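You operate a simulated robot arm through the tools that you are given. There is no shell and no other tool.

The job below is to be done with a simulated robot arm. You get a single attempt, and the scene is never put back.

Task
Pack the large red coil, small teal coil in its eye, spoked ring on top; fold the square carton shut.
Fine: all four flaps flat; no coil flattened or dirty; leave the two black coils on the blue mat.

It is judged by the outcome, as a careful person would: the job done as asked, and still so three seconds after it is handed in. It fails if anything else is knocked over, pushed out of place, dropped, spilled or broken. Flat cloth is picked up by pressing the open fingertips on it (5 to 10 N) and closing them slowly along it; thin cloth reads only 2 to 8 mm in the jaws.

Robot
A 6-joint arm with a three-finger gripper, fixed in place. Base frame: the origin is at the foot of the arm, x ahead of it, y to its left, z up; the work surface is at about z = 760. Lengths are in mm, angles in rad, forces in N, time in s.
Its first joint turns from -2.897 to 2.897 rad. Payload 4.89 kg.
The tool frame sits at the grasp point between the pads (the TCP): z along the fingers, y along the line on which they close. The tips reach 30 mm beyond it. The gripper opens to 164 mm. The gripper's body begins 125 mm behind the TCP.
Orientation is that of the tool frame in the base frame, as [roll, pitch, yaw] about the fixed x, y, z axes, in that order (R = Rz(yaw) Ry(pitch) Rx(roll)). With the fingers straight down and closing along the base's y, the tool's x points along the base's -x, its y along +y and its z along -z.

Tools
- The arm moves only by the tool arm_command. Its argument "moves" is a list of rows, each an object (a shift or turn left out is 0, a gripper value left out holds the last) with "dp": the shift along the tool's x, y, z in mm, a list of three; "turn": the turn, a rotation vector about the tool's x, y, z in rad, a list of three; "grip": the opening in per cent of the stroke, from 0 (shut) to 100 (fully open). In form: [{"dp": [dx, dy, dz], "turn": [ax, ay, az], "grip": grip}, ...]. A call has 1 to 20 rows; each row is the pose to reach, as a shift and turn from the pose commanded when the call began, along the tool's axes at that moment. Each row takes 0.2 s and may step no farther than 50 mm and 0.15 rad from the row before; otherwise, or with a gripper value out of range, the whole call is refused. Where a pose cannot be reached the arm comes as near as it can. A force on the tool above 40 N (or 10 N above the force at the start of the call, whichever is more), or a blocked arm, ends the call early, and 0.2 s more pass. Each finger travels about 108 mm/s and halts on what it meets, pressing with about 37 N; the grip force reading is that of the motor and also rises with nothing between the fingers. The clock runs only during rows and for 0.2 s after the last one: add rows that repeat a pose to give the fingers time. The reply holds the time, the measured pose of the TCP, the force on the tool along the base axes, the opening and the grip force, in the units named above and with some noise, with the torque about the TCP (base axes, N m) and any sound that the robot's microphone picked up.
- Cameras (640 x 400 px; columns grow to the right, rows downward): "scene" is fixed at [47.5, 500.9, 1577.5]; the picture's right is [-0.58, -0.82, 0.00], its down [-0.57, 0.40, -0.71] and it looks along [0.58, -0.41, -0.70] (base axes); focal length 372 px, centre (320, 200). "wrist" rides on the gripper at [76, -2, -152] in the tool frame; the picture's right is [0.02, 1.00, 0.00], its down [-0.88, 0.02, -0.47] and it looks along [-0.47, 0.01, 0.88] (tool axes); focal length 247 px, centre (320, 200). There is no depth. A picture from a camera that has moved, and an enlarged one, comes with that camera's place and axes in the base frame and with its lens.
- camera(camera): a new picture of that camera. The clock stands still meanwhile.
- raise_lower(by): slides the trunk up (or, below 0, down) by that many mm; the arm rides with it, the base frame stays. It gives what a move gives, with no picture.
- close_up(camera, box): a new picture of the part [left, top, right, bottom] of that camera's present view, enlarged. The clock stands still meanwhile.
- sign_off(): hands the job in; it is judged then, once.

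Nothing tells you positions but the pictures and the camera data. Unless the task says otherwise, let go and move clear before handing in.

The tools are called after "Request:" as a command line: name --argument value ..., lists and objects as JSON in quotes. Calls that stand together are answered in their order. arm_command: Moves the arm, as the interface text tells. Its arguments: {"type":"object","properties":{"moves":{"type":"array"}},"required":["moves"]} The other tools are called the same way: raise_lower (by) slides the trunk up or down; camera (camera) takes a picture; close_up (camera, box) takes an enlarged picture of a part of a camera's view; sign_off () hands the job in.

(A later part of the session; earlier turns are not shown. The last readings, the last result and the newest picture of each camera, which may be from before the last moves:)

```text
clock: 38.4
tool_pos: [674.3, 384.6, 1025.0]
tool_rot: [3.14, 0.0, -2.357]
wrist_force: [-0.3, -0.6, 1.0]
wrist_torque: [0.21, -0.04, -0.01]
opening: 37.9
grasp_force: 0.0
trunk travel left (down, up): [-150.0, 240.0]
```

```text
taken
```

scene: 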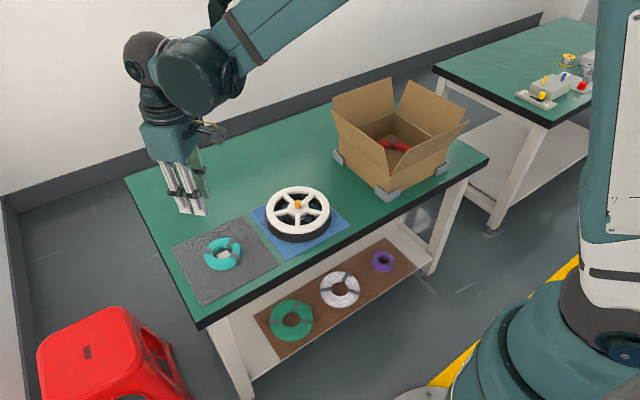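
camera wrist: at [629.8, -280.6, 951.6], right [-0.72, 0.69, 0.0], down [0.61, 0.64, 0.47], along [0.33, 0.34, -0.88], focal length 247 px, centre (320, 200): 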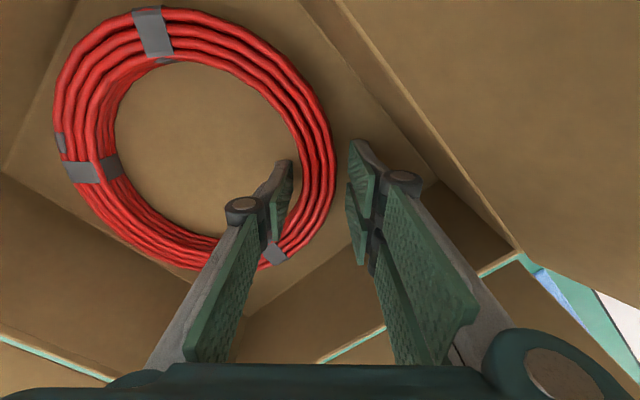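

Request:
arm_command --moves '[{"dp": [0, 0, 45]}, {"dp": [0, 0, 90]}, {"dp": [0, 0, 135]}, {"dp": [0, 0, 180]}, {"dp": [0, 0, 180]}]'

Request:
close_up --camera "wrist" --box '[160, 20, 460, 230]'

Request:
close_up --camera "scene" --box '[160, 190, 280, 280]'

```text
clock: 39.6
tool_pos: [673.5, 385.5, 843.2]
tool_rot: [-3.141, 0.001, -2.358]
wrist_force: [-0.3, 0.0, 0.1]
wrist_torque: [-0.04, 0.04, -0.02]
opening: 38.0
grasp_force: 0.0
trunk travel left (down, up): [-150.0, 240.0]
```

```text
1.90 times, centred on (310, 125) of wrist
camera zoom: at [620.7, 330.4, 994.8], right [-0.72, 0.69, 0.0], down [0.61, 0.64, 0.47], along [0.33, 0.34, -0.88], focal length 470 px, centre (339, 343)
```

zoom: 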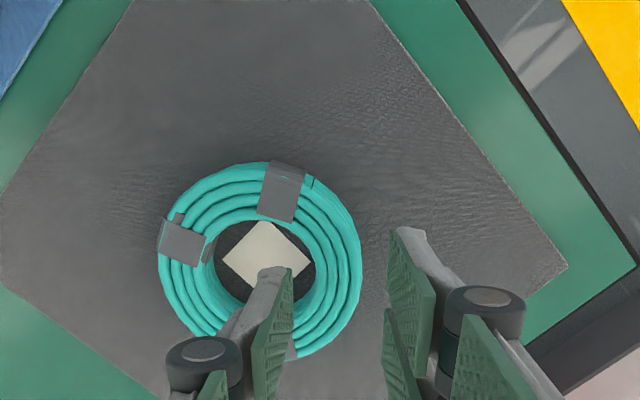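

```text
4.44 times, centred on (220, 235) of scene
camera zoom: at [47.5, 500.9, 1577.5], right [-0.58, -0.82, 0.0], down [-0.57, 0.4, -0.71], along [0.58, -0.41, -0.7], focal length 1653 px, centre (764, 44)
```

zoom: 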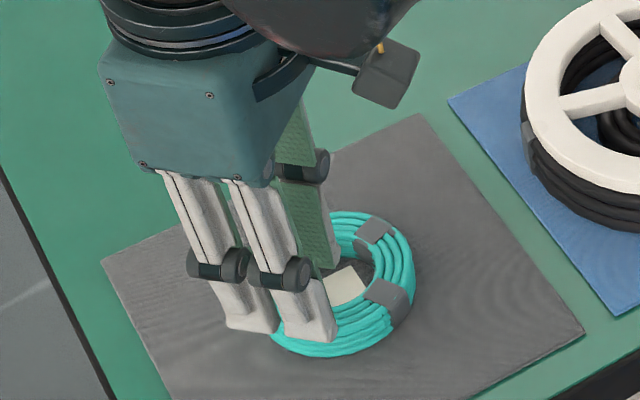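

Request:
arm_command --moves '[{"dp": [0, -5, 10]}, {"dp": [0, -5, 20]}, {"dp": [0, -5, 28]}, {"dp": [0, -5, 28]}]'

Request:
close_up --camera "wrist" --box '[210, 90, 410, 230]'

Request:
close_up --camera "scene" --box '[160, 190, 280, 280]'

```text
clock: 40.6
tool_pos: [676.9, 381.7, 814.6]
tool_rot: [3.141, 0.001, -2.358]
wrist_force: [-0.5, 0.0, 0.0]
wrist_torque: [0.01, 0.0, 0.01]
opening: 37.9
grasp_force: 0.0
trunk travel left (down, up): [-150.0, 240.0]
```

```text
2.86 times, centred on (310, 160) of wrist
camera zoom: at [624.5, 327.2, 967.5], right [-0.72, 0.69, 0.0], down [0.61, 0.64, 0.47], along [0.33, 0.34, -0.88], focal length 706 px, centre (349, 314)
```

zoom: 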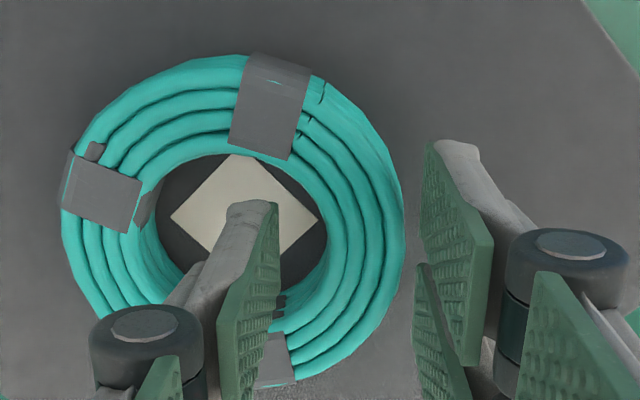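

```text
4.44 times, centred on (220, 235) of scene
camera zoom: at [47.5, 500.9, 1577.5], right [-0.58, -0.82, 0.0], down [-0.57, 0.4, -0.71], along [0.58, -0.41, -0.7], focal length 1653 px, centre (764, 44)
```

zoom: 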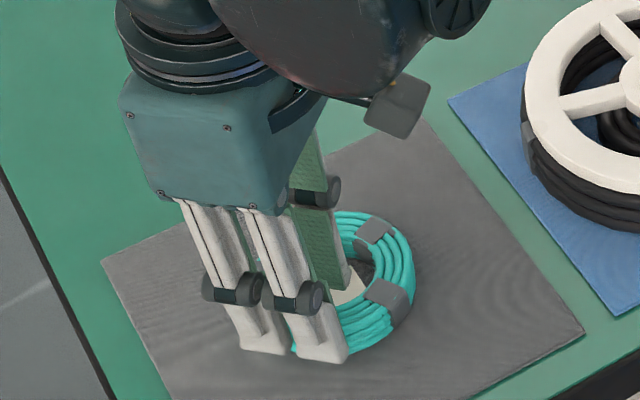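

Request:
arm_command --moves '[{"dp": [0, 0, 6]}, {"dp": [0, 0, 12]}, {"dp": [0, 0, 17]}, {"dp": [0, 0, 17]}]'

Request:
close_up --camera "wrist" --box '[210, 90, 410, 230]'

```text
clock: 41.6
tool_pos: [677.4, 380.0, 797.2]
tool_rot: [3.14, 0.0, -2.356]
wrist_force: [-0.1, 0.1, 0.0]
wrist_torque: [0.01, -0.02, 0.01]
opening: 37.9
grasp_force: 0.1
trunk travel left (down, up): [-150.0, 240.0]
```

```text
2.86 times, centred on (310, 160) of wrist
camera zoom: at [624.7, 326.1, 950.4], right [-0.72, 0.69, 0.0], down [0.61, 0.64, 0.47], along [0.33, 0.34, -0.88], focal length 706 px, centre (349, 314)
```

zoom: 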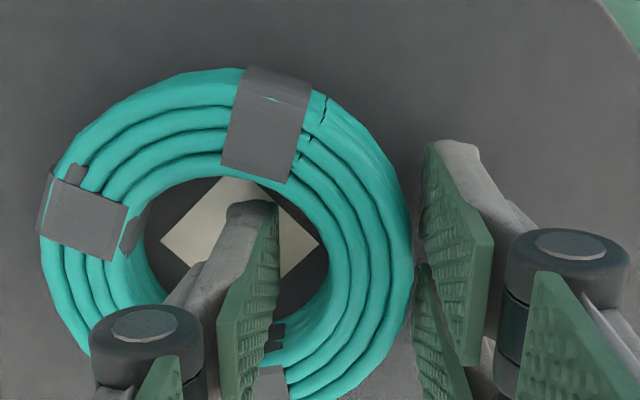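

Request:
arm_command --moves '[{"dp": [0, 3, 0], "grip": 21}, {"dp": [0, 3, 0], "grip": 19}, {"dp": [0, 3, 0], "grip": 17.5}, {"dp": [0, 3, 0], "grip": 16.5}, {"dp": [0, 3, 0], "grip": 15.5}, {"dp": [0, 3, 0], "grip": 15}, {"dp": [0, 3, 0], "grip": 15}]'

Request:
close_up --camera "wrist" --box '[210, 90, 410, 230]'

```text
clock: 43.2
tool_pos: [676.7, 383.3, 797.4]
tool_rot: [-3.14, 0.0, -2.358]
wrist_force: [-0.3, 0.6, -0.1]
wrist_torque: [0.01, -0.02, 0.02]
opening: 25.1
grasp_force: 0.5
trunk travel left (down, up): [-150.0, 240.0]
```

```text
2.86 times, centred on (310, 160) of wrist
camera zoom: at [622.8, 328.5, 950.6], right [-0.72, 0.69, 0.0], down [0.61, 0.64, 0.47], along [0.33, 0.34, -0.88], focal length 706 px, centre (349, 314)
```

zoom: 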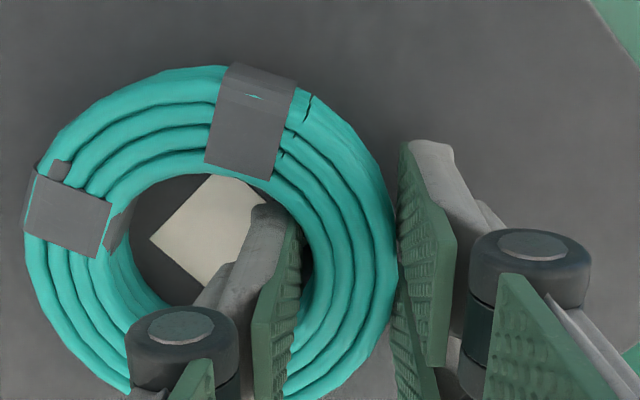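

Request:
arm_command --moves '[{"grip": 14}, {"grip": 13}, {"grip": 12.5}, {"grip": 12.5}]'

Request:
close_up --camera "wrist" --box '[210, 90, 410, 230]'

```text
clock: 44.2
tool_pos: [675.5, 382.6, 798.0]
tool_rot: [-3.142, 0.001, -2.357]
wrist_force: [0.6, 0.1, 0.5]
wrist_torque: [0.06, 0.0, -0.01]
opening: 23.0
grasp_force: 36.8
trunk travel left (down, up): [-150.0, 240.0]
```

```text
2.86 times, centred on (310, 160) of wrist
camera zoom: at [622.8, 328.5, 950.6], right [-0.72, 0.69, 0.0], down [0.61, 0.64, 0.47], along [0.33, 0.34, -0.88], focal length 706 px, centre (349, 314)
```

zoom: 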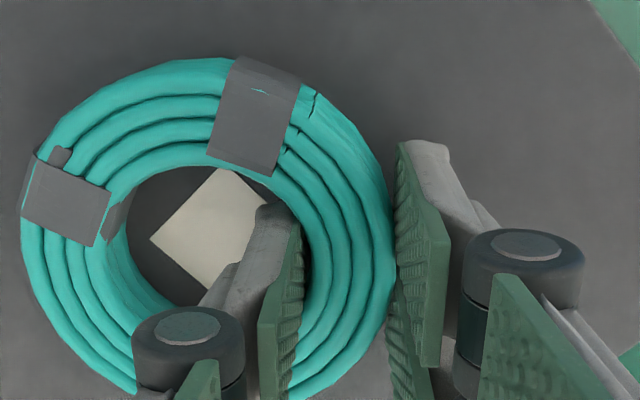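

The teal coil is gripped at 23 mm without distortion; I'll lift it and check.

Request:
arm_command --moves '[{"dp": [0, 0, -5]}, {"dp": [0, 0, -15]}, {"dp": [0, 0, -40]}, {"dp": [0, 0, -80]}, {"dp": [0, 0, -80]}]'

Request:
camera --camera "wrist"

Request:
close_up --camera "scene" --box '[160, 170, 300, 280]'

```text
clock: 45.4
tool_pos: [676.2, 384.1, 878.9]
tool_rot: [3.141, -0.002, -2.359]
wrist_force: [-0.7, 0.1, -0.5]
wrist_torque: [0.04, 0.04, -0.01]
opening: 22.5
grasp_force: 36.9
trunk travel left (down, up): [-150.0, 240.0]
```

```text
taken
camera wrist: at [623.5, 328.9, 1030.8], right [-0.72, 0.69, 0.0], down [0.61, 0.64, 0.47], along [0.33, 0.34, -0.88], focal length 247 px, centre (320, 200)
```

wrist: 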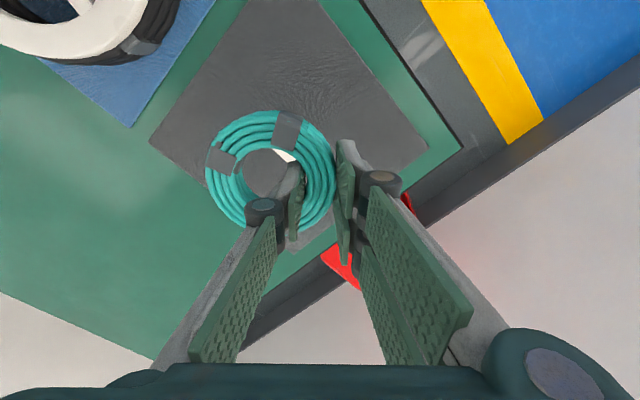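

```text
3.64 times, centred on (230, 225) of scene
camera zoom: at [47.5, 500.9, 1577.5], right [-0.58, -0.82, 0.0], down [-0.57, 0.4, -0.71], along [0.58, -0.41, -0.7], focal length 1352 px, centre (647, 109)
```

zoom: 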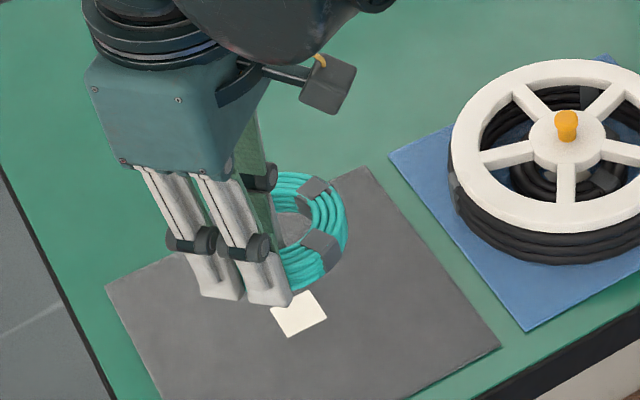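

Request:
arm_command --moves '[{"dp": [0, 0, -45]}, {"dp": [0, 0, -90]}, {"dp": [0, 0, -135]}, {"dp": [0, 0, -175]}, {"dp": [28, -33, -175]}, {"dp": [57, -65, -175]}, {"dp": [85, -98, -175]}, {"dp": [114, -131, -175]}, {"dp": [142, -164, -175]}, {"dp": [170, -196, -175]}, {"dp": [199, -229, -175]}, {"dp": [227, -262, -175]}, {"dp": [256, -294, -175]}, {"dp": [284, -327, -175]}, {"dp": [312, -360, -175]}, {"dp": [341, -393, -175]}, {"dp": [369, -425, -175]}, {"dp": [398, -458, -175]}, {"dp": [426, -491, -175]}, {"dp": [426, -491, -175]}]'

Request:
camera --camera "wrist"

Request:
close_up --camera "wrist" --box '[160, 20, 380, 200]'

```text
clock: 49.6
tool_pos: [722.3, -266.7, 1053.6]
tool_rot: [3.141, -0.002, -2.358]
wrist_force: [0.8, -0.5, -0.4]
wrist_torque: [0.02, 0.03, -0.04]
opening: 22.7
grasp_force: 37.1
trunk travel left (down, up): [-150.0, 240.0]
```

```text
taken
camera wrist: at [668.1, -321.1, 1206.1], right [-0.72, 0.69, 0.0], down [0.61, 0.64, 0.47], along [0.33, 0.34, -0.88], focal length 247 px, centre (320, 200)
```

wrist: 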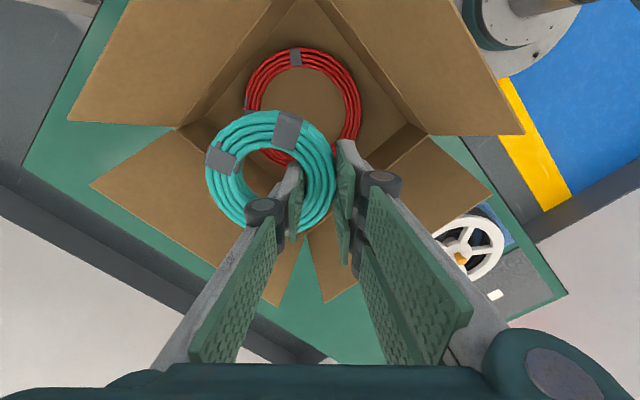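

```text
2.22 times, centred on (270, 110) of wrist
camera zoom: at [668.1, -321.1, 1206.1], right [-0.72, 0.69, 0.0], down [0.61, 0.64, 0.47], along [0.33, 0.34, -0.88], focal length 549 px, centre (431, 400)
```

zoom: 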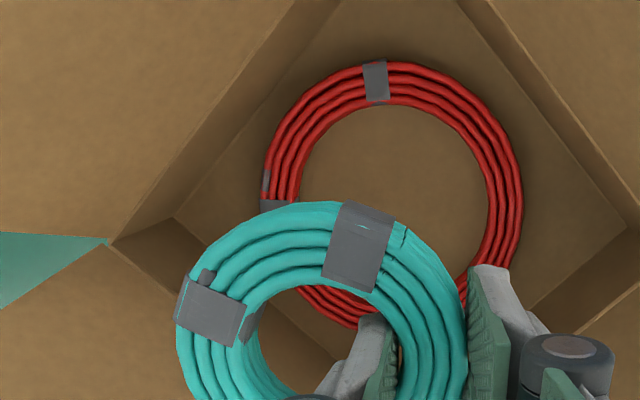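

The red coil sits flat in the box, its eye centred near (741, -288). I'll lower the teal toward its eye in stages.

Request:
arm_command --moves '[{"dp": [1.8, 3, 40]}, {"dp": [1.8, 3, 80]}, {"dp": [1.8, 3, 120]}, {"dp": [1.8, 3, 160]}, {"dp": [1.8, 3, 195]}, {"dp": [1.8, 3, 195]}]'

Request:
camera --camera "wrist"

Request:
close_up --camera "scene" --box '[310, 30, 510, 210]'

```text
clock: 51.0
tool_pos: [715.3, -264.3, 856.6]
tool_rot: [3.141, -0.001, -2.357]
wrist_force: [0.5, 0.2, 0.1]
wrist_torque: [0.04, 0.03, 0.01]
opening: 22.7
grasp_force: 36.8
trunk travel left (down, up): [-150.0, 240.0]
```

```text
taken
camera wrist: at [663.2, -319.2, 1009.8], right [-0.72, 0.69, 0.0], down [0.61, 0.64, 0.47], along [0.33, 0.34, -0.88], focal length 247 px, centre (320, 200)
```

wrist: 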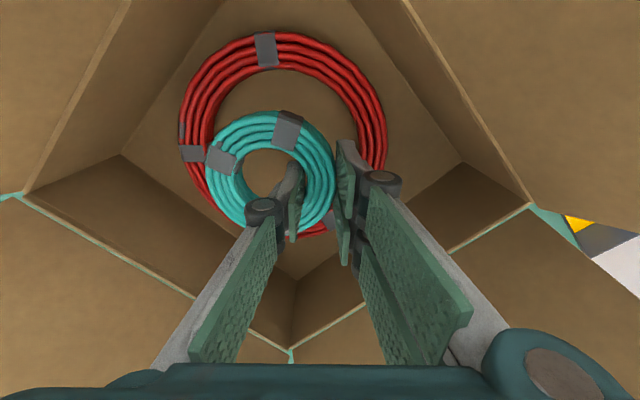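

```text
2.22 times, centred on (410, 120) of scene
camera zoom: at [47.5, 500.9, 1577.5], right [-0.58, -0.82, 0.0], down [-0.57, 0.4, -0.71], along [0.58, -0.41, -0.7], focal length 826 px, centre (120, 378)
```

zoom: 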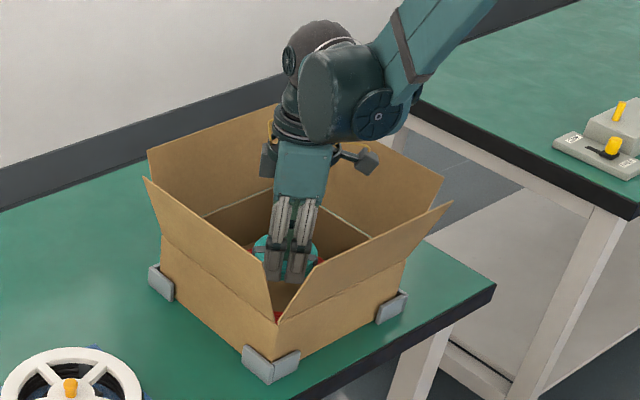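

Request:
arm_command --moves '[{"dp": [0, -5, 10]}, {"dp": [0, -5, 20]}, {"dp": [0, -5, 26]}, {"dp": [0, -5, 26]}]'

Request:
close_up --camera "wrist" --box '[140, 10, 440, 260]'

```text
clock: 52.0
tool_pos: [720.1, -268.1, 830.6]
tool_rot: [-3.141, 0.0, -2.359]
wrist_force: [0.2, 0.1, -0.5]
wrist_torque: [0.0, 0.04, -0.02]
opening: 22.6
grasp_force: 36.5
trunk travel left (down, up): [-150.0, 240.0]
```

```text
1.60 times, centred on (290, 135) of wrist
camera zoom: at [667.3, -322.2, 983.8], right [-0.72, 0.69, 0.0], down [0.61, 0.64, 0.47], along [0.33, 0.34, -0.88], focal length 395 px, centre (368, 304)
```

zoom: 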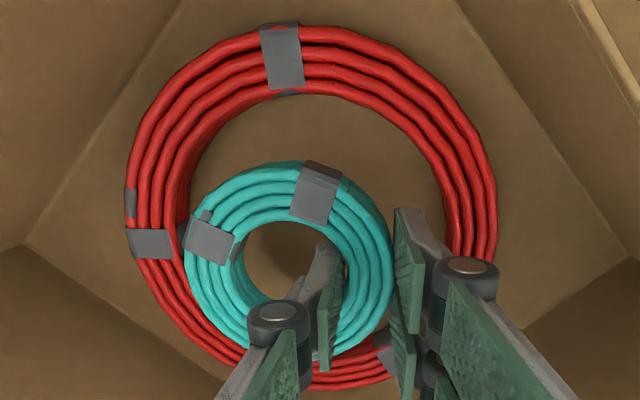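

Request:
arm_command --moves '[{"dp": [0, 1, 8]}, {"dp": [0, 1, 16]}, {"dp": [0, 1, 22]}, {"dp": [0, 1, 26]}, {"dp": [0, 1, 26]}]'

Request:
close_up --camera "wrist" --box '[140, 10, 440, 260]'

```text
clock: 53.2
tool_pos: [720.5, -267.2, 805.1]
tool_rot: [-3.141, 0.002, -2.359]
wrist_force: [0.0, 0.1, -0.9]
wrist_torque: [0.01, -0.01, -0.01]
opening: 22.6
grasp_force: 36.7
trunk travel left (down, up): [-150.0, 240.0]
```

```text
1.60 times, centred on (290, 135) of wrist
camera zoom: at [667.8, -322.1, 958.3], right [-0.72, 0.69, 0.0], down [0.61, 0.64, 0.47], along [0.33, 0.34, -0.88], focal length 395 px, centre (368, 304)
```

zoom: 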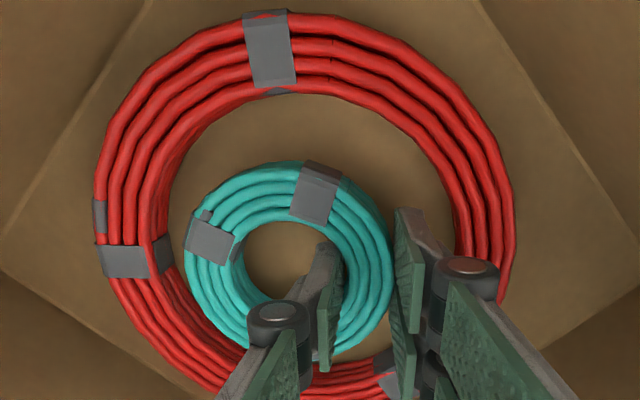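

Request:
arm_command --moves '[{"dp": [0, 0, 2]}, {"dp": [0, 0, 4]}, {"dp": [0, 0, 5]}, {"dp": [0, 0, 5]}]'

```text
clock: 54.2
tool_pos: [721.5, -267.2, 800.7]
tool_rot: [3.141, 0.0, -2.36]
wrist_force: [0.2, -0.1, -1.0]
wrist_torque: [0.03, 0.0, -0.01]
opening: 23.0
grasp_force: 37.3
trunk travel left (down, up): [-150.0, 240.0]
```

Request:
arm_command --moves '[{"dp": [0, 0, 1]}, {"dp": [0, 0, 1.5]}, {"dp": [0, 0, 1.5]}]'

```text
clock: 55.0
tool_pos: [720.1, -268.2, 800.8]
tool_rot: [3.14, 0.0, -2.358]
wrist_force: [-0.1, 0.5, -0.6]
wrist_torque: [0.02, -0.01, 0.0]
opening: 22.8
grasp_force: 37.2
trunk travel left (down, up): [-150.0, 240.0]
```

Request:
arm_command --moves '[{"dp": [0, 0, 0.7]}, {"dp": [0, 0, 1.2]}, {"dp": [0, 0, 1.2]}]'

```text
clock: 55.8
tool_pos: [720.3, -266.8, 798.1]
tool_rot: [-3.141, 0.001, -2.357]
wrist_force: [0.0, -0.7, 1.7]
wrist_torque: [-0.03, 0.04, 0.01]
opening: 22.8
grasp_force: 37.1
trunk travel left (down, up): [-150.0, 240.0]
```

Contact is light. I'll open just enough and watch the pair of prongs beside the red coil.

Request:
arm_command --moves '[{"grip": 15}, {"grip": 16.5}, {"grip": 18}, {"grip": 18}]'

Request:
close_up --camera "wrist" --box '[140, 10, 440, 260]'

```text
clock: 56.8
tool_pos: [720.2, -266.5, 798.6]
tool_rot: [-3.141, -0.001, -2.358]
wrist_force: [-0.9, -0.1, -0.2]
wrist_torque: [0.01, 0.0, -0.02]
opening: 29.6
grasp_force: 0.0
trunk travel left (down, up): [-150.0, 240.0]
```

```text
1.60 times, centred on (290, 135) of wrist
camera zoom: at [667.3, -322.0, 951.6], right [-0.72, 0.69, 0.0], down [0.61, 0.64, 0.47], along [0.33, 0.34, -0.88], focal length 395 px, centre (368, 304)
```

zoom: 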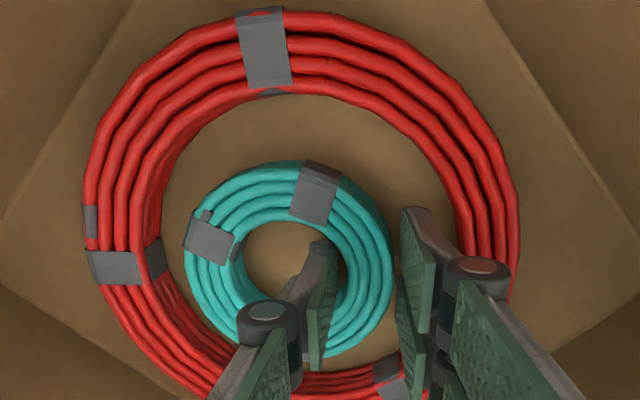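

Request:
arm_command --moves '[{"dp": [0, 0, -15]}, {"dp": [0, 0, -35]}, {"dp": [0, 0, -75]}, {"dp": [0, 0, -120]}, {"dp": [0, 0, -165]}, {"dp": [0, 0, -210]}, {"dp": [0, 0, -255]}, {"dp": [0, 0, -300]}, {"dp": [0, 0, -300]}]'

Request:
camera --camera "wrist"

Request:
close_up --camera "wrist" --box '[190, 0, 390, 150]'

```text
clock: 58.8
tool_pos: [720.9, -265.7, 1098.8]
tool_rot: [3.142, 0.0, -2.358]
wrist_force: [-0.1, -0.2, -0.2]
wrist_torque: [-0.03, -0.07, 0.03]
opening: 29.5
grasp_force: 0.1
trunk travel left (down, up): [-150.0, 240.0]
```

```text
taken
camera wrist: at [668.3, -320.4, 1251.5], right [-0.72, 0.69, 0.0], down [0.61, 0.64, 0.47], along [0.33, 0.34, -0.88], focal length 247 px, centre (320, 200)
```

wrist: 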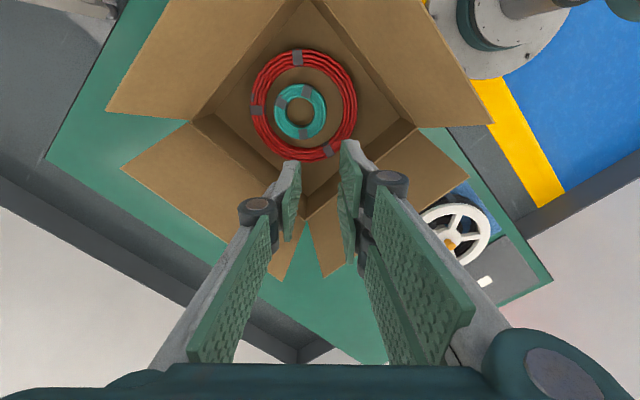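

```text
2.67 times, centred on (290, 75) of wrist
camera zoom: at [668.3, -320.4, 1251.5], right [-0.72, 0.69, 0.0], down [0.61, 0.64, 0.47], along [0.33, 0.34, -0.88], focal length 659 px, centre (400, 533)
```

zoom: 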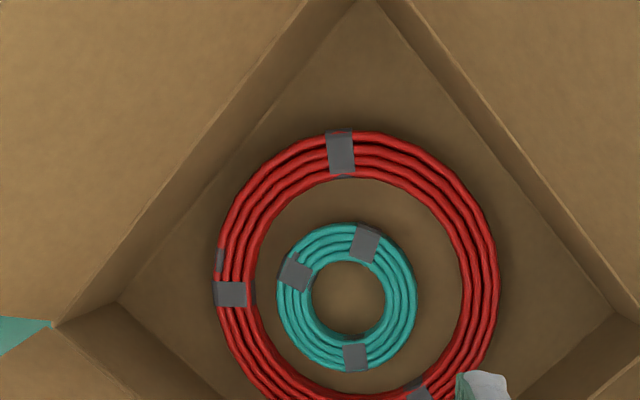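

Red and teal are packed nicely, red centred near (739.5, -290.5). Next I'll look at the spoked ring from straight above.

Request:
arm_command --moves '[{"dp": [-31, 24, 0], "turn": [0, 0, 0.1]}, {"dp": [-62, 48, 0], "turn": [0, 0, 0.2]}, {"dp": [-93, 72, 0], "turn": [0, 0, 0.3]}, {"dp": [-124, 96, 0], "turn": [0, 0, 0.4]}, {"dp": [-155, 119, 0], "turn": [0, 0, 0.5]}, {"dp": [-186, 143, 8], "turn": [0, 0, 0.6]}, {"dp": [-217, 167, 16], "turn": [0, 0, 0.7]}, {"dp": [-248, 191, 24], "turn": [0, 0, 0.785]}, {"dp": [-279, 215, 32], "turn": [0, 0, 0.785]}, {"dp": [-310, 239, 40], "turn": [0, 0, 0.785]}, {"dp": [-310, 239, 40], "turn": [0, 0, 0.785]}]'

Request:
camera --camera "wrist"

Request:
close_up --camera "wrist" --box '[220, 0, 420, 150]'

Request:
close_up --camera "scene" --box '[240, 170, 360, 260]'

```text
clock: 61.2
tool_pos: [772.8, 122.0, 1058.5]
tool_rot: [3.14, 0.0, 3.14]
wrist_force: [0.1, 0.0, -0.2]
wrist_torque: [0.03, 0.03, -0.02]
opening: 29.6
grasp_force: 0.0
trunk travel left (down, up): [-150.0, 240.0]
```

```text
taken
camera wrist: at [695.5, 120.2, 1210.6], right [-0.02, 1.0, 0.0], down [0.88, 0.02, 0.47], along [0.47, 0.01, -0.88], focal length 247 px, centre (320, 200)
```

wrist: 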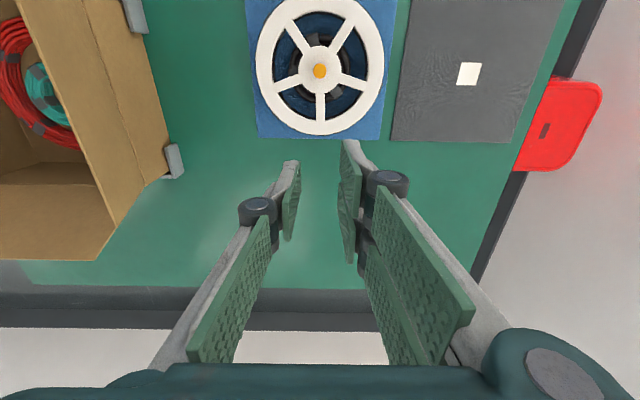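

```text
2.67 times, centred on (320, 75) of wrist
camera zoom: at [695.5, 120.2, 1210.6], right [-0.02, 1.0, 0.0], down [0.88, 0.02, 0.47], along [0.47, 0.01, -0.88], focal length 659 px, centre (320, 533)
```

zoom: 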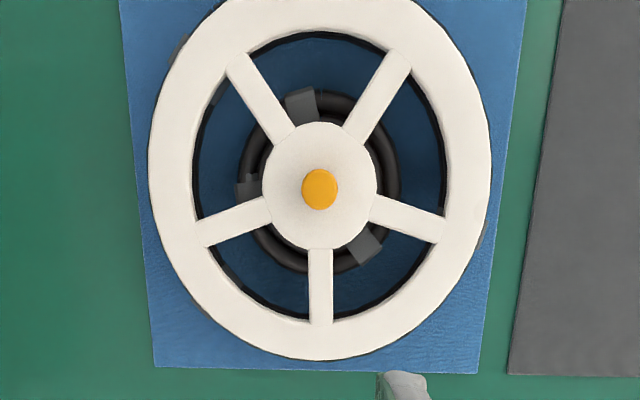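

```text
4.44 times, centred on (300, 215) of scene
camera zoom: at [47.5, 500.9, 1577.5], right [-0.58, -0.82, 0.0], down [-0.57, 0.4, -0.71], along [0.58, -0.41, -0.7], focal length 1653 px, centre (409, 133)
```

zoom: 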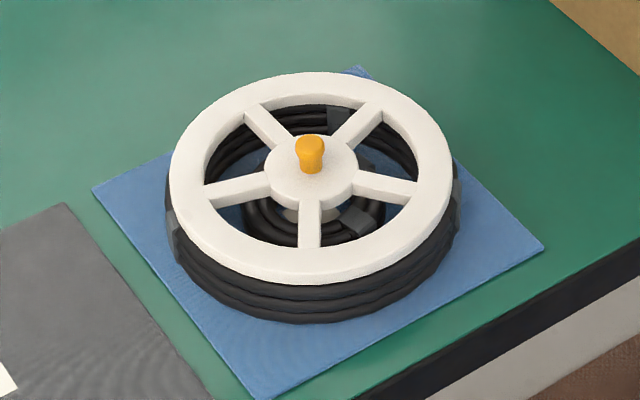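

The knob is at about (699, 119.5), spanning roughly z 806–830 on top of the hub, with a ring radius of 95 mm. I'll hover over it with the jaws at about 36 mm.

Request:
arm_command --moves '[{"dp": [18, -0.6, 40], "grip": 22}, {"dp": [36, -1.2, 80]}, {"dp": [55, -1.8, 120]}, {"dp": [73.5, -2.5, 158]}, {"dp": [73.5, -2.5, 185]}, {"dp": [73.5, -2.5, 185]}]'

Request:
close_up --camera "wrist" --box '[210, 90, 430, 260]'

Request:
close_up --camera "scene" --box '[240, 150, 360, 240]'

```text
clock: 62.6
tool_pos: [697.4, 118.8, 874.7]
tool_rot: [3.141, 0.0, -3.141]
wrist_force: [-0.5, -0.2, 0.1]
wrist_torque: [0.0, 0.04, 0.03]
opening: 36.1
grasp_force: 0.0
trunk travel left (down, up): [-150.0, 240.0]
```

```text
2.35 times, centred on (320, 175) of wrist
camera zoom: at [621.3, 117.9, 1027.4], right [-0.02, 1.0, 0.0], down [0.88, 0.02, 0.47], along [0.47, 0.01, -0.88], focal length 581 px, centre (320, 259)
```

zoom: 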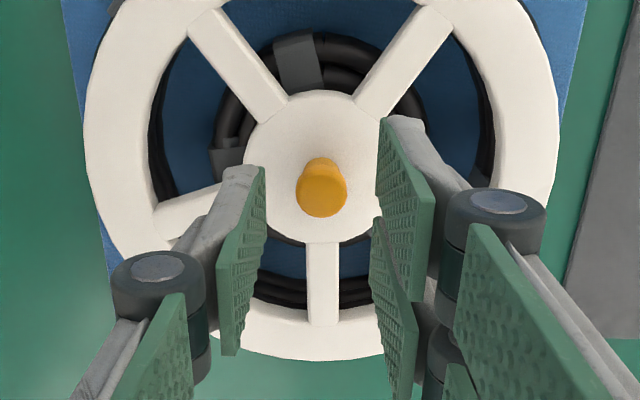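

```text
4.44 times, centred on (300, 195) of scene
camera zoom: at [47.5, 500.9, 1577.5], right [-0.58, -0.82, 0.0], down [-0.57, 0.4, -0.71], along [0.58, -0.41, -0.7], focal length 1653 px, centre (409, 222)
```

zoom: 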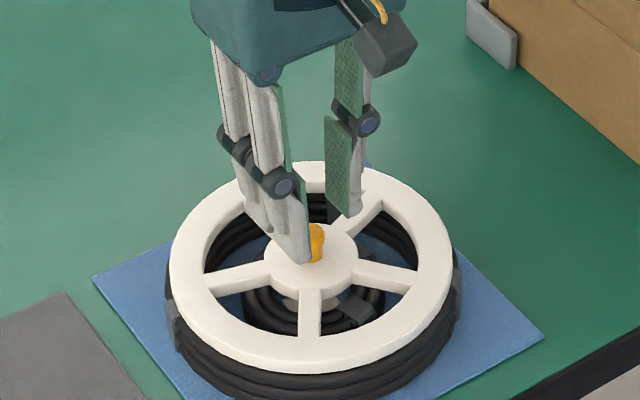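

Request:
arm_command --moves '[{"dp": [-1.5, 0.5, 12]}, {"dp": [-1.5, 0.5, 22]}, {"dp": [-1.5, 0.5, 29]}, {"dp": [-1.5, 0.5, 32]}, {"dp": [-1.5, 0.5, 32]}]'

Request:
close_up --camera "wrist" --box '[210, 90, 430, 260]'

Request:
close_up --camera "scene" --box '[240, 150, 360, 240]'

```text
clock: 63.8
tool_pos: [698.7, 118.6, 842.0]
tool_rot: [3.141, -0.001, -3.141]
wrist_force: [0.1, 0.1, 0.3]
wrist_torque: [0.0, 0.03, 0.01]
opening: 36.3
grasp_force: 0.0
trunk travel left (down, up): [-150.0, 240.0]
```

```text
2.35 times, centred on (320, 175) of wrist
camera zoom: at [622.6, 117.2, 994.9], right [-0.02, 1.0, 0.0], down [0.88, 0.02, 0.47], along [0.47, 0.01, -0.88], focal length 581 px, centre (320, 259)
```

zoom: 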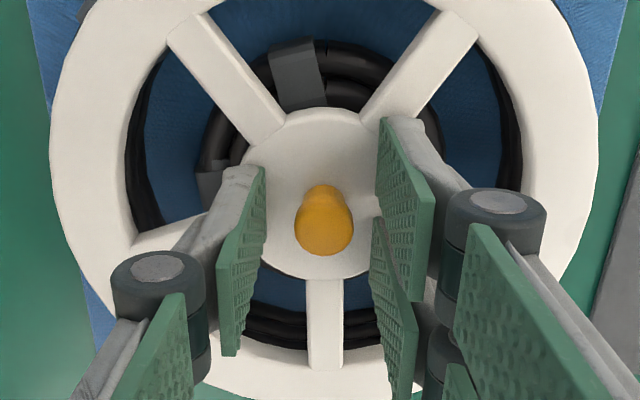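

```text
4.44 times, centred on (300, 195) of scene
camera zoom: at [47.5, 500.9, 1577.5], right [-0.58, -0.82, 0.0], down [-0.57, 0.4, -0.71], along [0.58, -0.41, -0.7], focal length 1653 px, centre (409, 222)
```

zoom: 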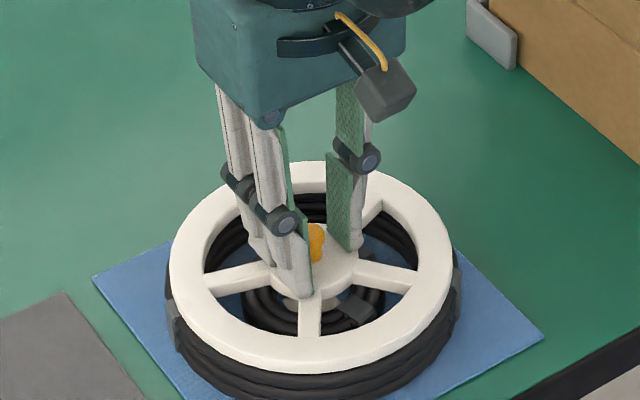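

The jaws straddle the knob with tips just above the hub. I'll close on it.

Request:
arm_command --moves '[{"grip": 18}, {"grip": 14}, {"grip": 12}, {"grip": 10}, {"grip": 8}, {"grip": 6}, {"grip": 6}]'

Request:
close_up --camera "wrist" --box '[210, 90, 430, 260]'

```text
clock: 65.4
tool_pos: [698.9, 119.6, 842.5]
tool_rot: [3.142, 0.0, 3.141]
wrist_force: [-0.4, 0.4, 0.0]
wrist_torque: [0.0, 0.01, 0.01]
opening: 15.7
grasp_force: 37.0
trunk travel left (down, up): [-150.0, 240.0]
```

```text
2.35 times, centred on (320, 175) of wrist
camera zoom: at [622.6, 117.2, 995.0], right [-0.02, 1.0, 0.0], down [0.88, 0.02, 0.47], along [0.47, 0.01, -0.88], focal length 581 px, centre (320, 259)
```

zoom: 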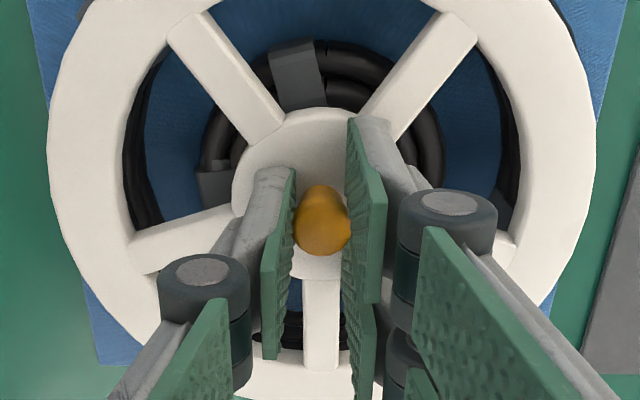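

Gripped at 15.7 mm. I'll lift slowly and make sure the black coils stay on the mat.

Request:
arm_command --moves '[{"dp": [0, 0, -3]}, {"dp": [0, 0, -6]}, {"dp": [0, 0, -10]}, {"dp": [0, 0, -15]}, {"dp": [0, 0, -15]}]'

Request:
close_up --camera "scene" --box '[240, 150, 360, 240]'

Request:
close_up --camera "wrist" --box '[180, 30, 460, 260]'

```text
clock: 66.6
tool_pos: [698.7, 118.8, 857.3]
tool_rot: [-3.141, 0.0, 3.141]
wrist_force: [0.4, 0.0, -1.1]
wrist_torque: [0.05, 0.02, -0.02]
opening: 16.0
grasp_force: 36.9
trunk travel left (down, up): [-150.0, 240.0]
```

```text
4.44 times, centred on (300, 195) of scene
camera zoom: at [47.5, 500.9, 1577.5], right [-0.58, -0.82, 0.0], down [-0.57, 0.4, -0.71], along [0.58, -0.41, -0.7], focal length 1653 px, centre (409, 222)
```

zoom: 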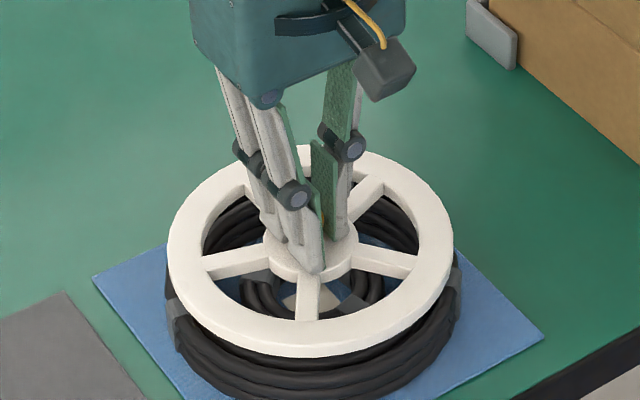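

```text
1.74 times, centred on (320, 145) of wrist
camera zoom: at [622.4, 117.8, 1010.2], right [-0.02, 1.0, 0.0], down [0.88, 0.02, 0.47], along [0.47, 0.01, -0.88], focal length 430 px, centre (320, 296)
```

zoom: 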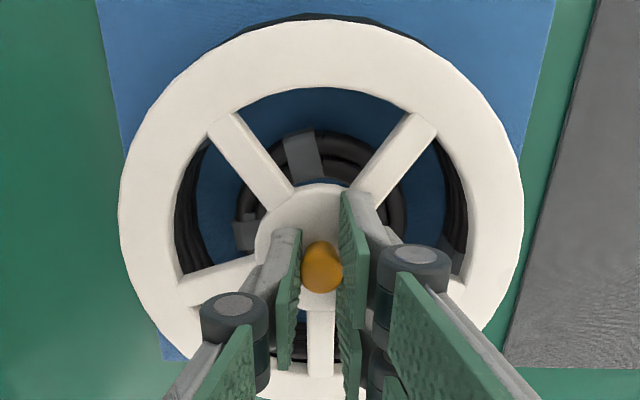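

The ring came free cleanly and both black coils stayed put. I'll carry it up and over the carton.

Request:
arm_command --moves '[{"dp": [0, 0, -30]}, {"dp": [0, 0, -70]}, {"dp": [0, 0, -110]}, {"dp": [0, 0, -150]}, {"dp": [0, 0, -190]}, {"dp": [0, 0, -220]}, {"dp": [-4, -40, -220]}, {"dp": [-8, -80, -220]}, {"dp": [-12, -120, -220]}, {"dp": [-16, -160, -220]}, {"dp": [-20, -200, -220]}, {"dp": [-24, -240, -220]}, {"dp": [-28, -280, -220]}, {"dp": [-32, -320, -220]}, {"dp": [-36, -360, -220]}, {"dp": [-40, -395, -220]}, {"dp": [-41, -409, -220]}, {"dp": [-41, -409, -220]}]'

Request:
camera --camera "wrist"

Request:
camera --camera "scene"

```text
clock: 70.4
tool_pos: [740.1, -288.4, 1078.0]
tool_rot: [3.141, 0.001, 3.141]
wrist_force: [0.2, 0.0, -0.5]
wrist_torque: [0.0, 0.0, 0.02]
opening: 16.1
grasp_force: 36.9
trunk travel left (down, up): [-150.0, 240.0]
```

```text
taken
camera wrist: at [662.0, -290.5, 1230.9], right [-0.02, 1.0, 0.0], down [0.88, 0.02, 0.47], along [0.47, 0.01, -0.88], focal length 247 px, centre (320, 200)
```

wrist: 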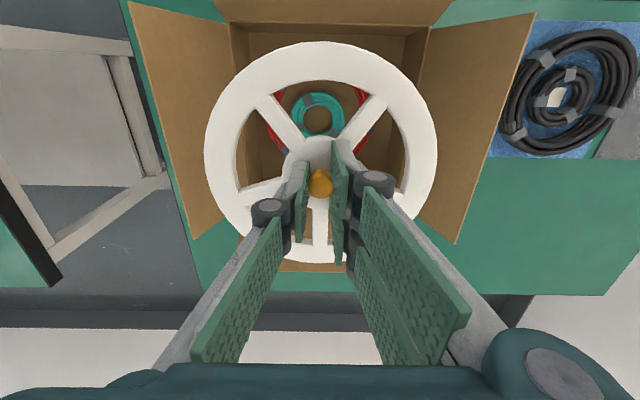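

```text
taken
```

scene: 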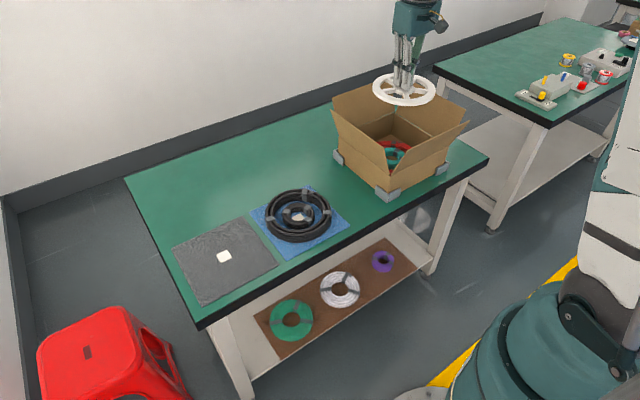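

Request:
arm_command --moves '[{"dp": [0, -1.5, 40]}, {"dp": [0, -1.5, 80]}, {"dp": [0, -1.5, 120]}, {"dp": [0, -1.5, 160]}, {"dp": [0, -1.5, 195]}, {"dp": [0, -1.5, 215]}, {"dp": [0, -1.5, 215]}]'

Request:
camera --camera "wrist"

Request:
close_up --camera "scene" --box '[310, 30, 510, 210]'

```text
clock: 72.0
tool_pos: [738.8, -290.5, 861.6]
tool_rot: [-3.141, -0.001, 3.141]
wrist_force: [0.5, -0.3, -0.6]
wrist_torque: [0.01, 0.06, 0.02]
opening: 16.1
grasp_force: 36.8
trunk travel left (down, up): [-150.0, 240.0]
```

```text
taken
camera wrist: at [662.3, -292.4, 1013.9], right [-0.02, 1.0, 0.0], down [0.88, 0.02, 0.47], along [0.47, 0.01, -0.88], focal length 247 px, centre (320, 200)
```

wrist: 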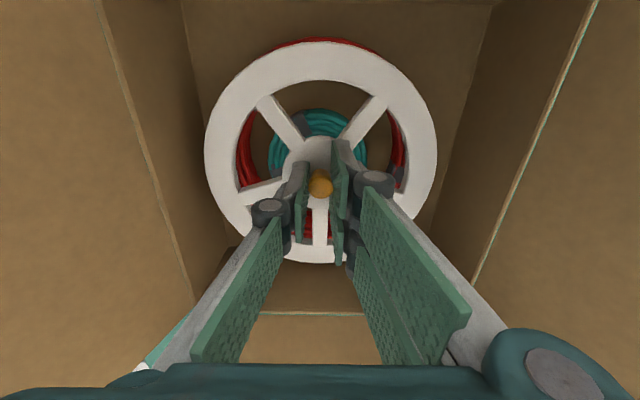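

```text
2.22 times, centred on (410, 120) of scene
camera zoom: at [47.5, 500.9, 1577.5], right [-0.58, -0.82, 0.0], down [-0.57, 0.4, -0.71], along [0.58, -0.41, -0.7], focal length 826 px, centre (120, 378)
```

zoom: 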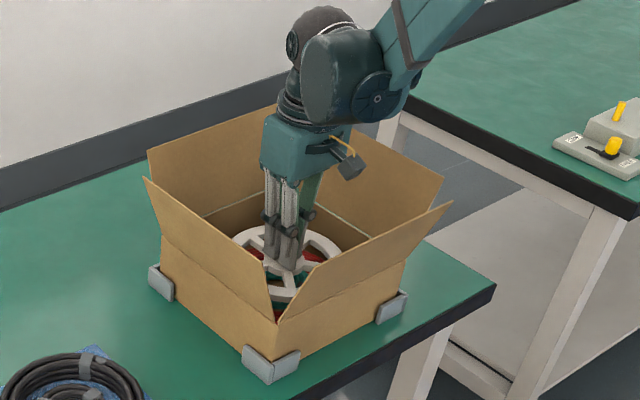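

Request:
arm_command --moves '[{"dp": [0, 0, 4]}, {"dp": [0, 0, 8]}, {"dp": [0, 0, 12]}, {"dp": [0, 0, 14]}, {"dp": [0, 0, 14]}]'

```text
clock: 73.2
tool_pos: [738.9, -292.2, 848.1]
tool_rot: [3.141, 0.001, 3.141]
wrist_force: [0.1, -0.7, -0.1]
wrist_torque: [0.0, -0.01, -0.02]
opening: 15.9
grasp_force: 36.6
trunk travel left (down, up): [-150.0, 240.0]
```

Request:
arm_command --moves '[{"dp": [0, 0, 1.5]}, {"dp": [0, 0, 3]}, {"dp": [0, 0, 3]}]'

Request:
close_up --camera "wrist" --box '[180, 20, 460, 280]'

```text
clock: 74.0
tool_pos: [740.0, -290.9, 844.9]
tool_rot: [-3.141, -0.001, 3.141]
wrist_force: [-0.2, 0.1, -1.4]
wrist_torque: [0.01, -0.01, 0.01]
opening: 15.5
grasp_force: 36.9
trunk travel left (down, up): [-150.0, 240.0]
```

```text
1.54 times, centred on (320, 150) of wrist
camera zoom: at [663.0, -293.0, 997.7], right [-0.02, 1.0, 0.0], down [0.88, 0.02, 0.47], along [0.47, 0.01, -0.88], focal length 380 px, centre (320, 277)
```

zoom: 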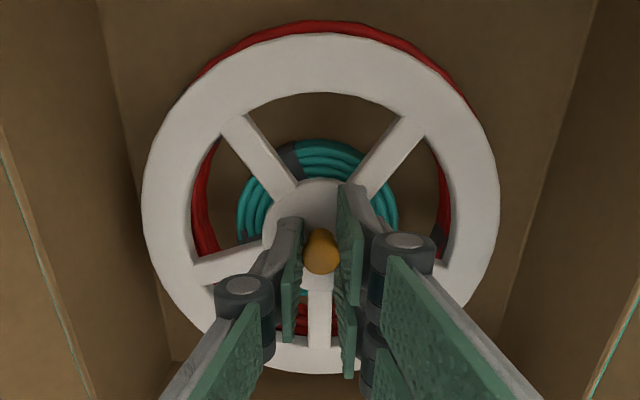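

The red coil seems a few mm toward -x/+y of the ring, so I'll nudge the ring over by 3 mm each way and finish lowering.

Request:
arm_command --moves '[{"dp": [2, 2, 0]}, {"dp": [3, 3, 0]}, {"dp": [3, 3, 1]}, {"dp": [3, 3, 2]}, {"dp": [3, 3, 2]}]'

```text
clock: 75.2
tool_pos: [736.6, -288.2, 843.2]
tool_rot: [3.141, 0.0, 3.141]
wrist_force: [0.0, 0.7, -1.0]
wrist_torque: [-0.01, -0.04, -0.01]
opening: 15.8
grasp_force: 37.4
trunk travel left (down, up): [-150.0, 240.0]
```

Request:
arm_command --moves '[{"dp": [0, 0, 1]}, {"dp": [0, 0, 2]}, {"dp": [0, 0, 2]}]'

```text
clock: 76.0
tool_pos: [736.6, -288.2, 841.2]
tool_rot: [3.141, 0.001, 3.141]
wrist_force: [0.5, -0.2, -0.5]
wrist_torque: [0.0, -0.01, 0.02]
opening: 16.0
grasp_force: 36.8
trunk travel left (down, up): [-150.0, 240.0]
```

Request:
arm_command --moves '[{"dp": [0, 0, 1]}, {"dp": [0, 0, 2]}, {"dp": [0, 0, 2]}]'

```text
clock: 76.8
tool_pos: [736.9, -287.9, 839.1]
tool_rot: [-3.141, 0.0, -3.141]
wrist_force: [1.1, 0.2, -0.4]
wrist_torque: [0.02, -0.01, -0.02]
opening: 15.8
grasp_force: 37.3
trunk travel left (down, up): [-150.0, 240.0]
```

Request:
arm_command --moves '[{"dp": [0, 0, 1]}, {"dp": [0, 0, 2]}, {"dp": [0, 0, 2]}]'

Request:
close_up --camera "wrist" --box '[180, 20, 460, 280]'

```text
clock: 77.6
tool_pos: [737.1, -288.3, 837.1]
tool_rot: [-3.141, 0.002, -3.141]
wrist_force: [-0.9, -0.8, 0.0]
wrist_torque: [0.02, 0.03, -0.01]
opening: 15.9
grasp_force: 37.4
trunk travel left (down, up): [-150.0, 240.0]
```

```text
1.54 times, centred on (320, 150) of wrist
camera zoom: at [660.6, -289.3, 989.7], right [-0.02, 1.0, 0.0], down [0.88, 0.02, 0.47], along [0.47, 0.01, -0.88], focal length 380 px, centre (320, 277)
```

zoom: 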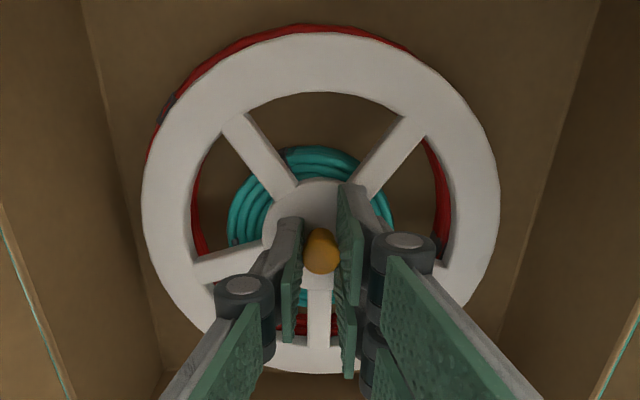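

Request:
arm_command --moves '[{"dp": [0, -1, 1]}, {"dp": [0, -1, 2]}, {"dp": [0, -1, 2]}]'

```text
clock: 78.4
tool_pos: [736.7, -289.5, 836.3]
tool_rot: [-3.141, -0.001, 3.139]
wrist_force: [0.3, -0.2, -0.3]
wrist_torque: [0.02, -0.02, 0.0]
opening: 15.8
grasp_force: 37.0
trunk travel left (down, up): [-150.0, 240.0]
```

Request:
arm_command --moves '[{"dp": [0, 0, 1]}, {"dp": [0, 0, 2]}, {"dp": [0, 0, 2]}]'

Request:
close_up --camera "scene" --box '[360, 90, 460, 170]'

```text
clock: 79.2
tool_pos: [737.5, -289.3, 832.1]
tool_rot: [-3.14, 0.001, -3.141]
wrist_force: [-0.3, -0.8, -0.4]
wrist_torque: [0.02, 0.02, 0.0]
opening: 15.7
grasp_force: 37.3
trunk travel left (down, up): [-150.0, 240.0]
```

```text
5.00 times, centred on (410, 130) of scene
camera zoom: at [47.5, 500.9, 1577.5], right [-0.58, -0.82, 0.0], down [-0.57, 0.4, -0.71], along [0.58, -0.41, -0.7], focal length 1859 px, centre (-130, 550)
```

zoom: 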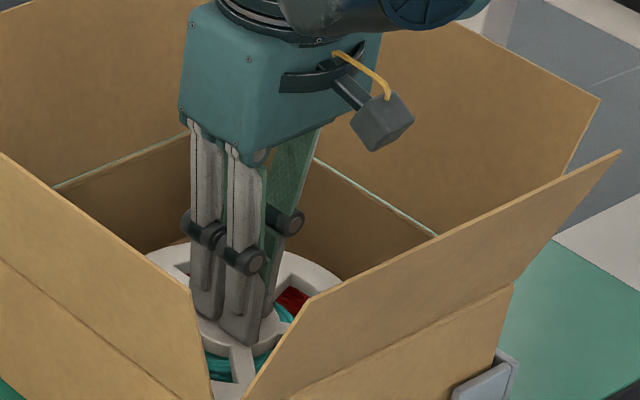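

Request:
arm_command --moves '[{"dp": [0, 0, 1]}, {"dp": [0, 0, 2]}, {"dp": [0, 0, 2]}]'

```text
clock: 80.0
tool_pos: [737.1, -289.5, 831.4]
tool_rot: [-3.141, -0.001, -3.14]
wrist_force: [0.4, 0.4, 7.3]
wrist_torque: [0.01, -0.07, 0.02]
opening: 15.6
grasp_force: 37.3
trunk travel left (down, up): [-150.0, 240.0]
```

Contact. I'll ease off slightly and open.

Request:
arm_command --moves '[{"dp": [0, 0, -1]}, {"dp": [0, 0, -1], "grip": 10}, {"dp": [0, 0, -1], "grip": 14}, {"dp": [0, 0, -1], "grip": 20}, {"dp": [0, 0, -1], "grip": 24}, {"dp": [0, 0, -1], "grip": 24}]'

Request:
close_up --camera "wrist" --box '[180, 20, 460, 280]'

```text
clock: 81.4
tool_pos: [736.2, -289.5, 830.8]
tool_rot: [-3.141, -0.002, -3.14]
wrist_force: [0.0, -0.4, 0.0]
wrist_torque: [-0.03, 0.02, 0.03]
opening: 39.5
grasp_force: 0.1
trunk travel left (down, up): [-150.0, 240.0]
```

```text
1.54 times, centred on (320, 150) of wrist
camera zoom: at [660.8, -291.1, 984.6], right [-0.02, 1.0, 0.0], down [0.88, 0.02, 0.47], along [0.47, 0.01, -0.88], focal length 380 px, centre (320, 277)
```

zoom: 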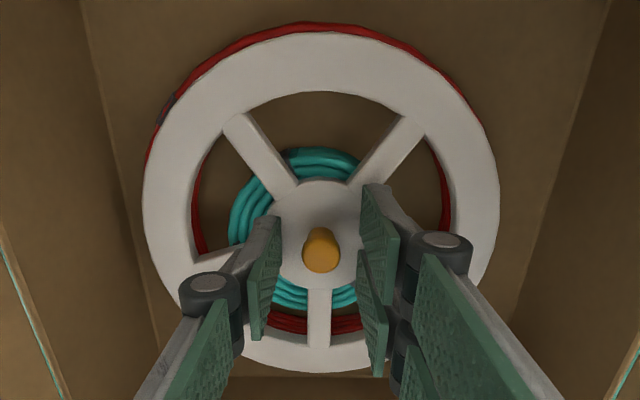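

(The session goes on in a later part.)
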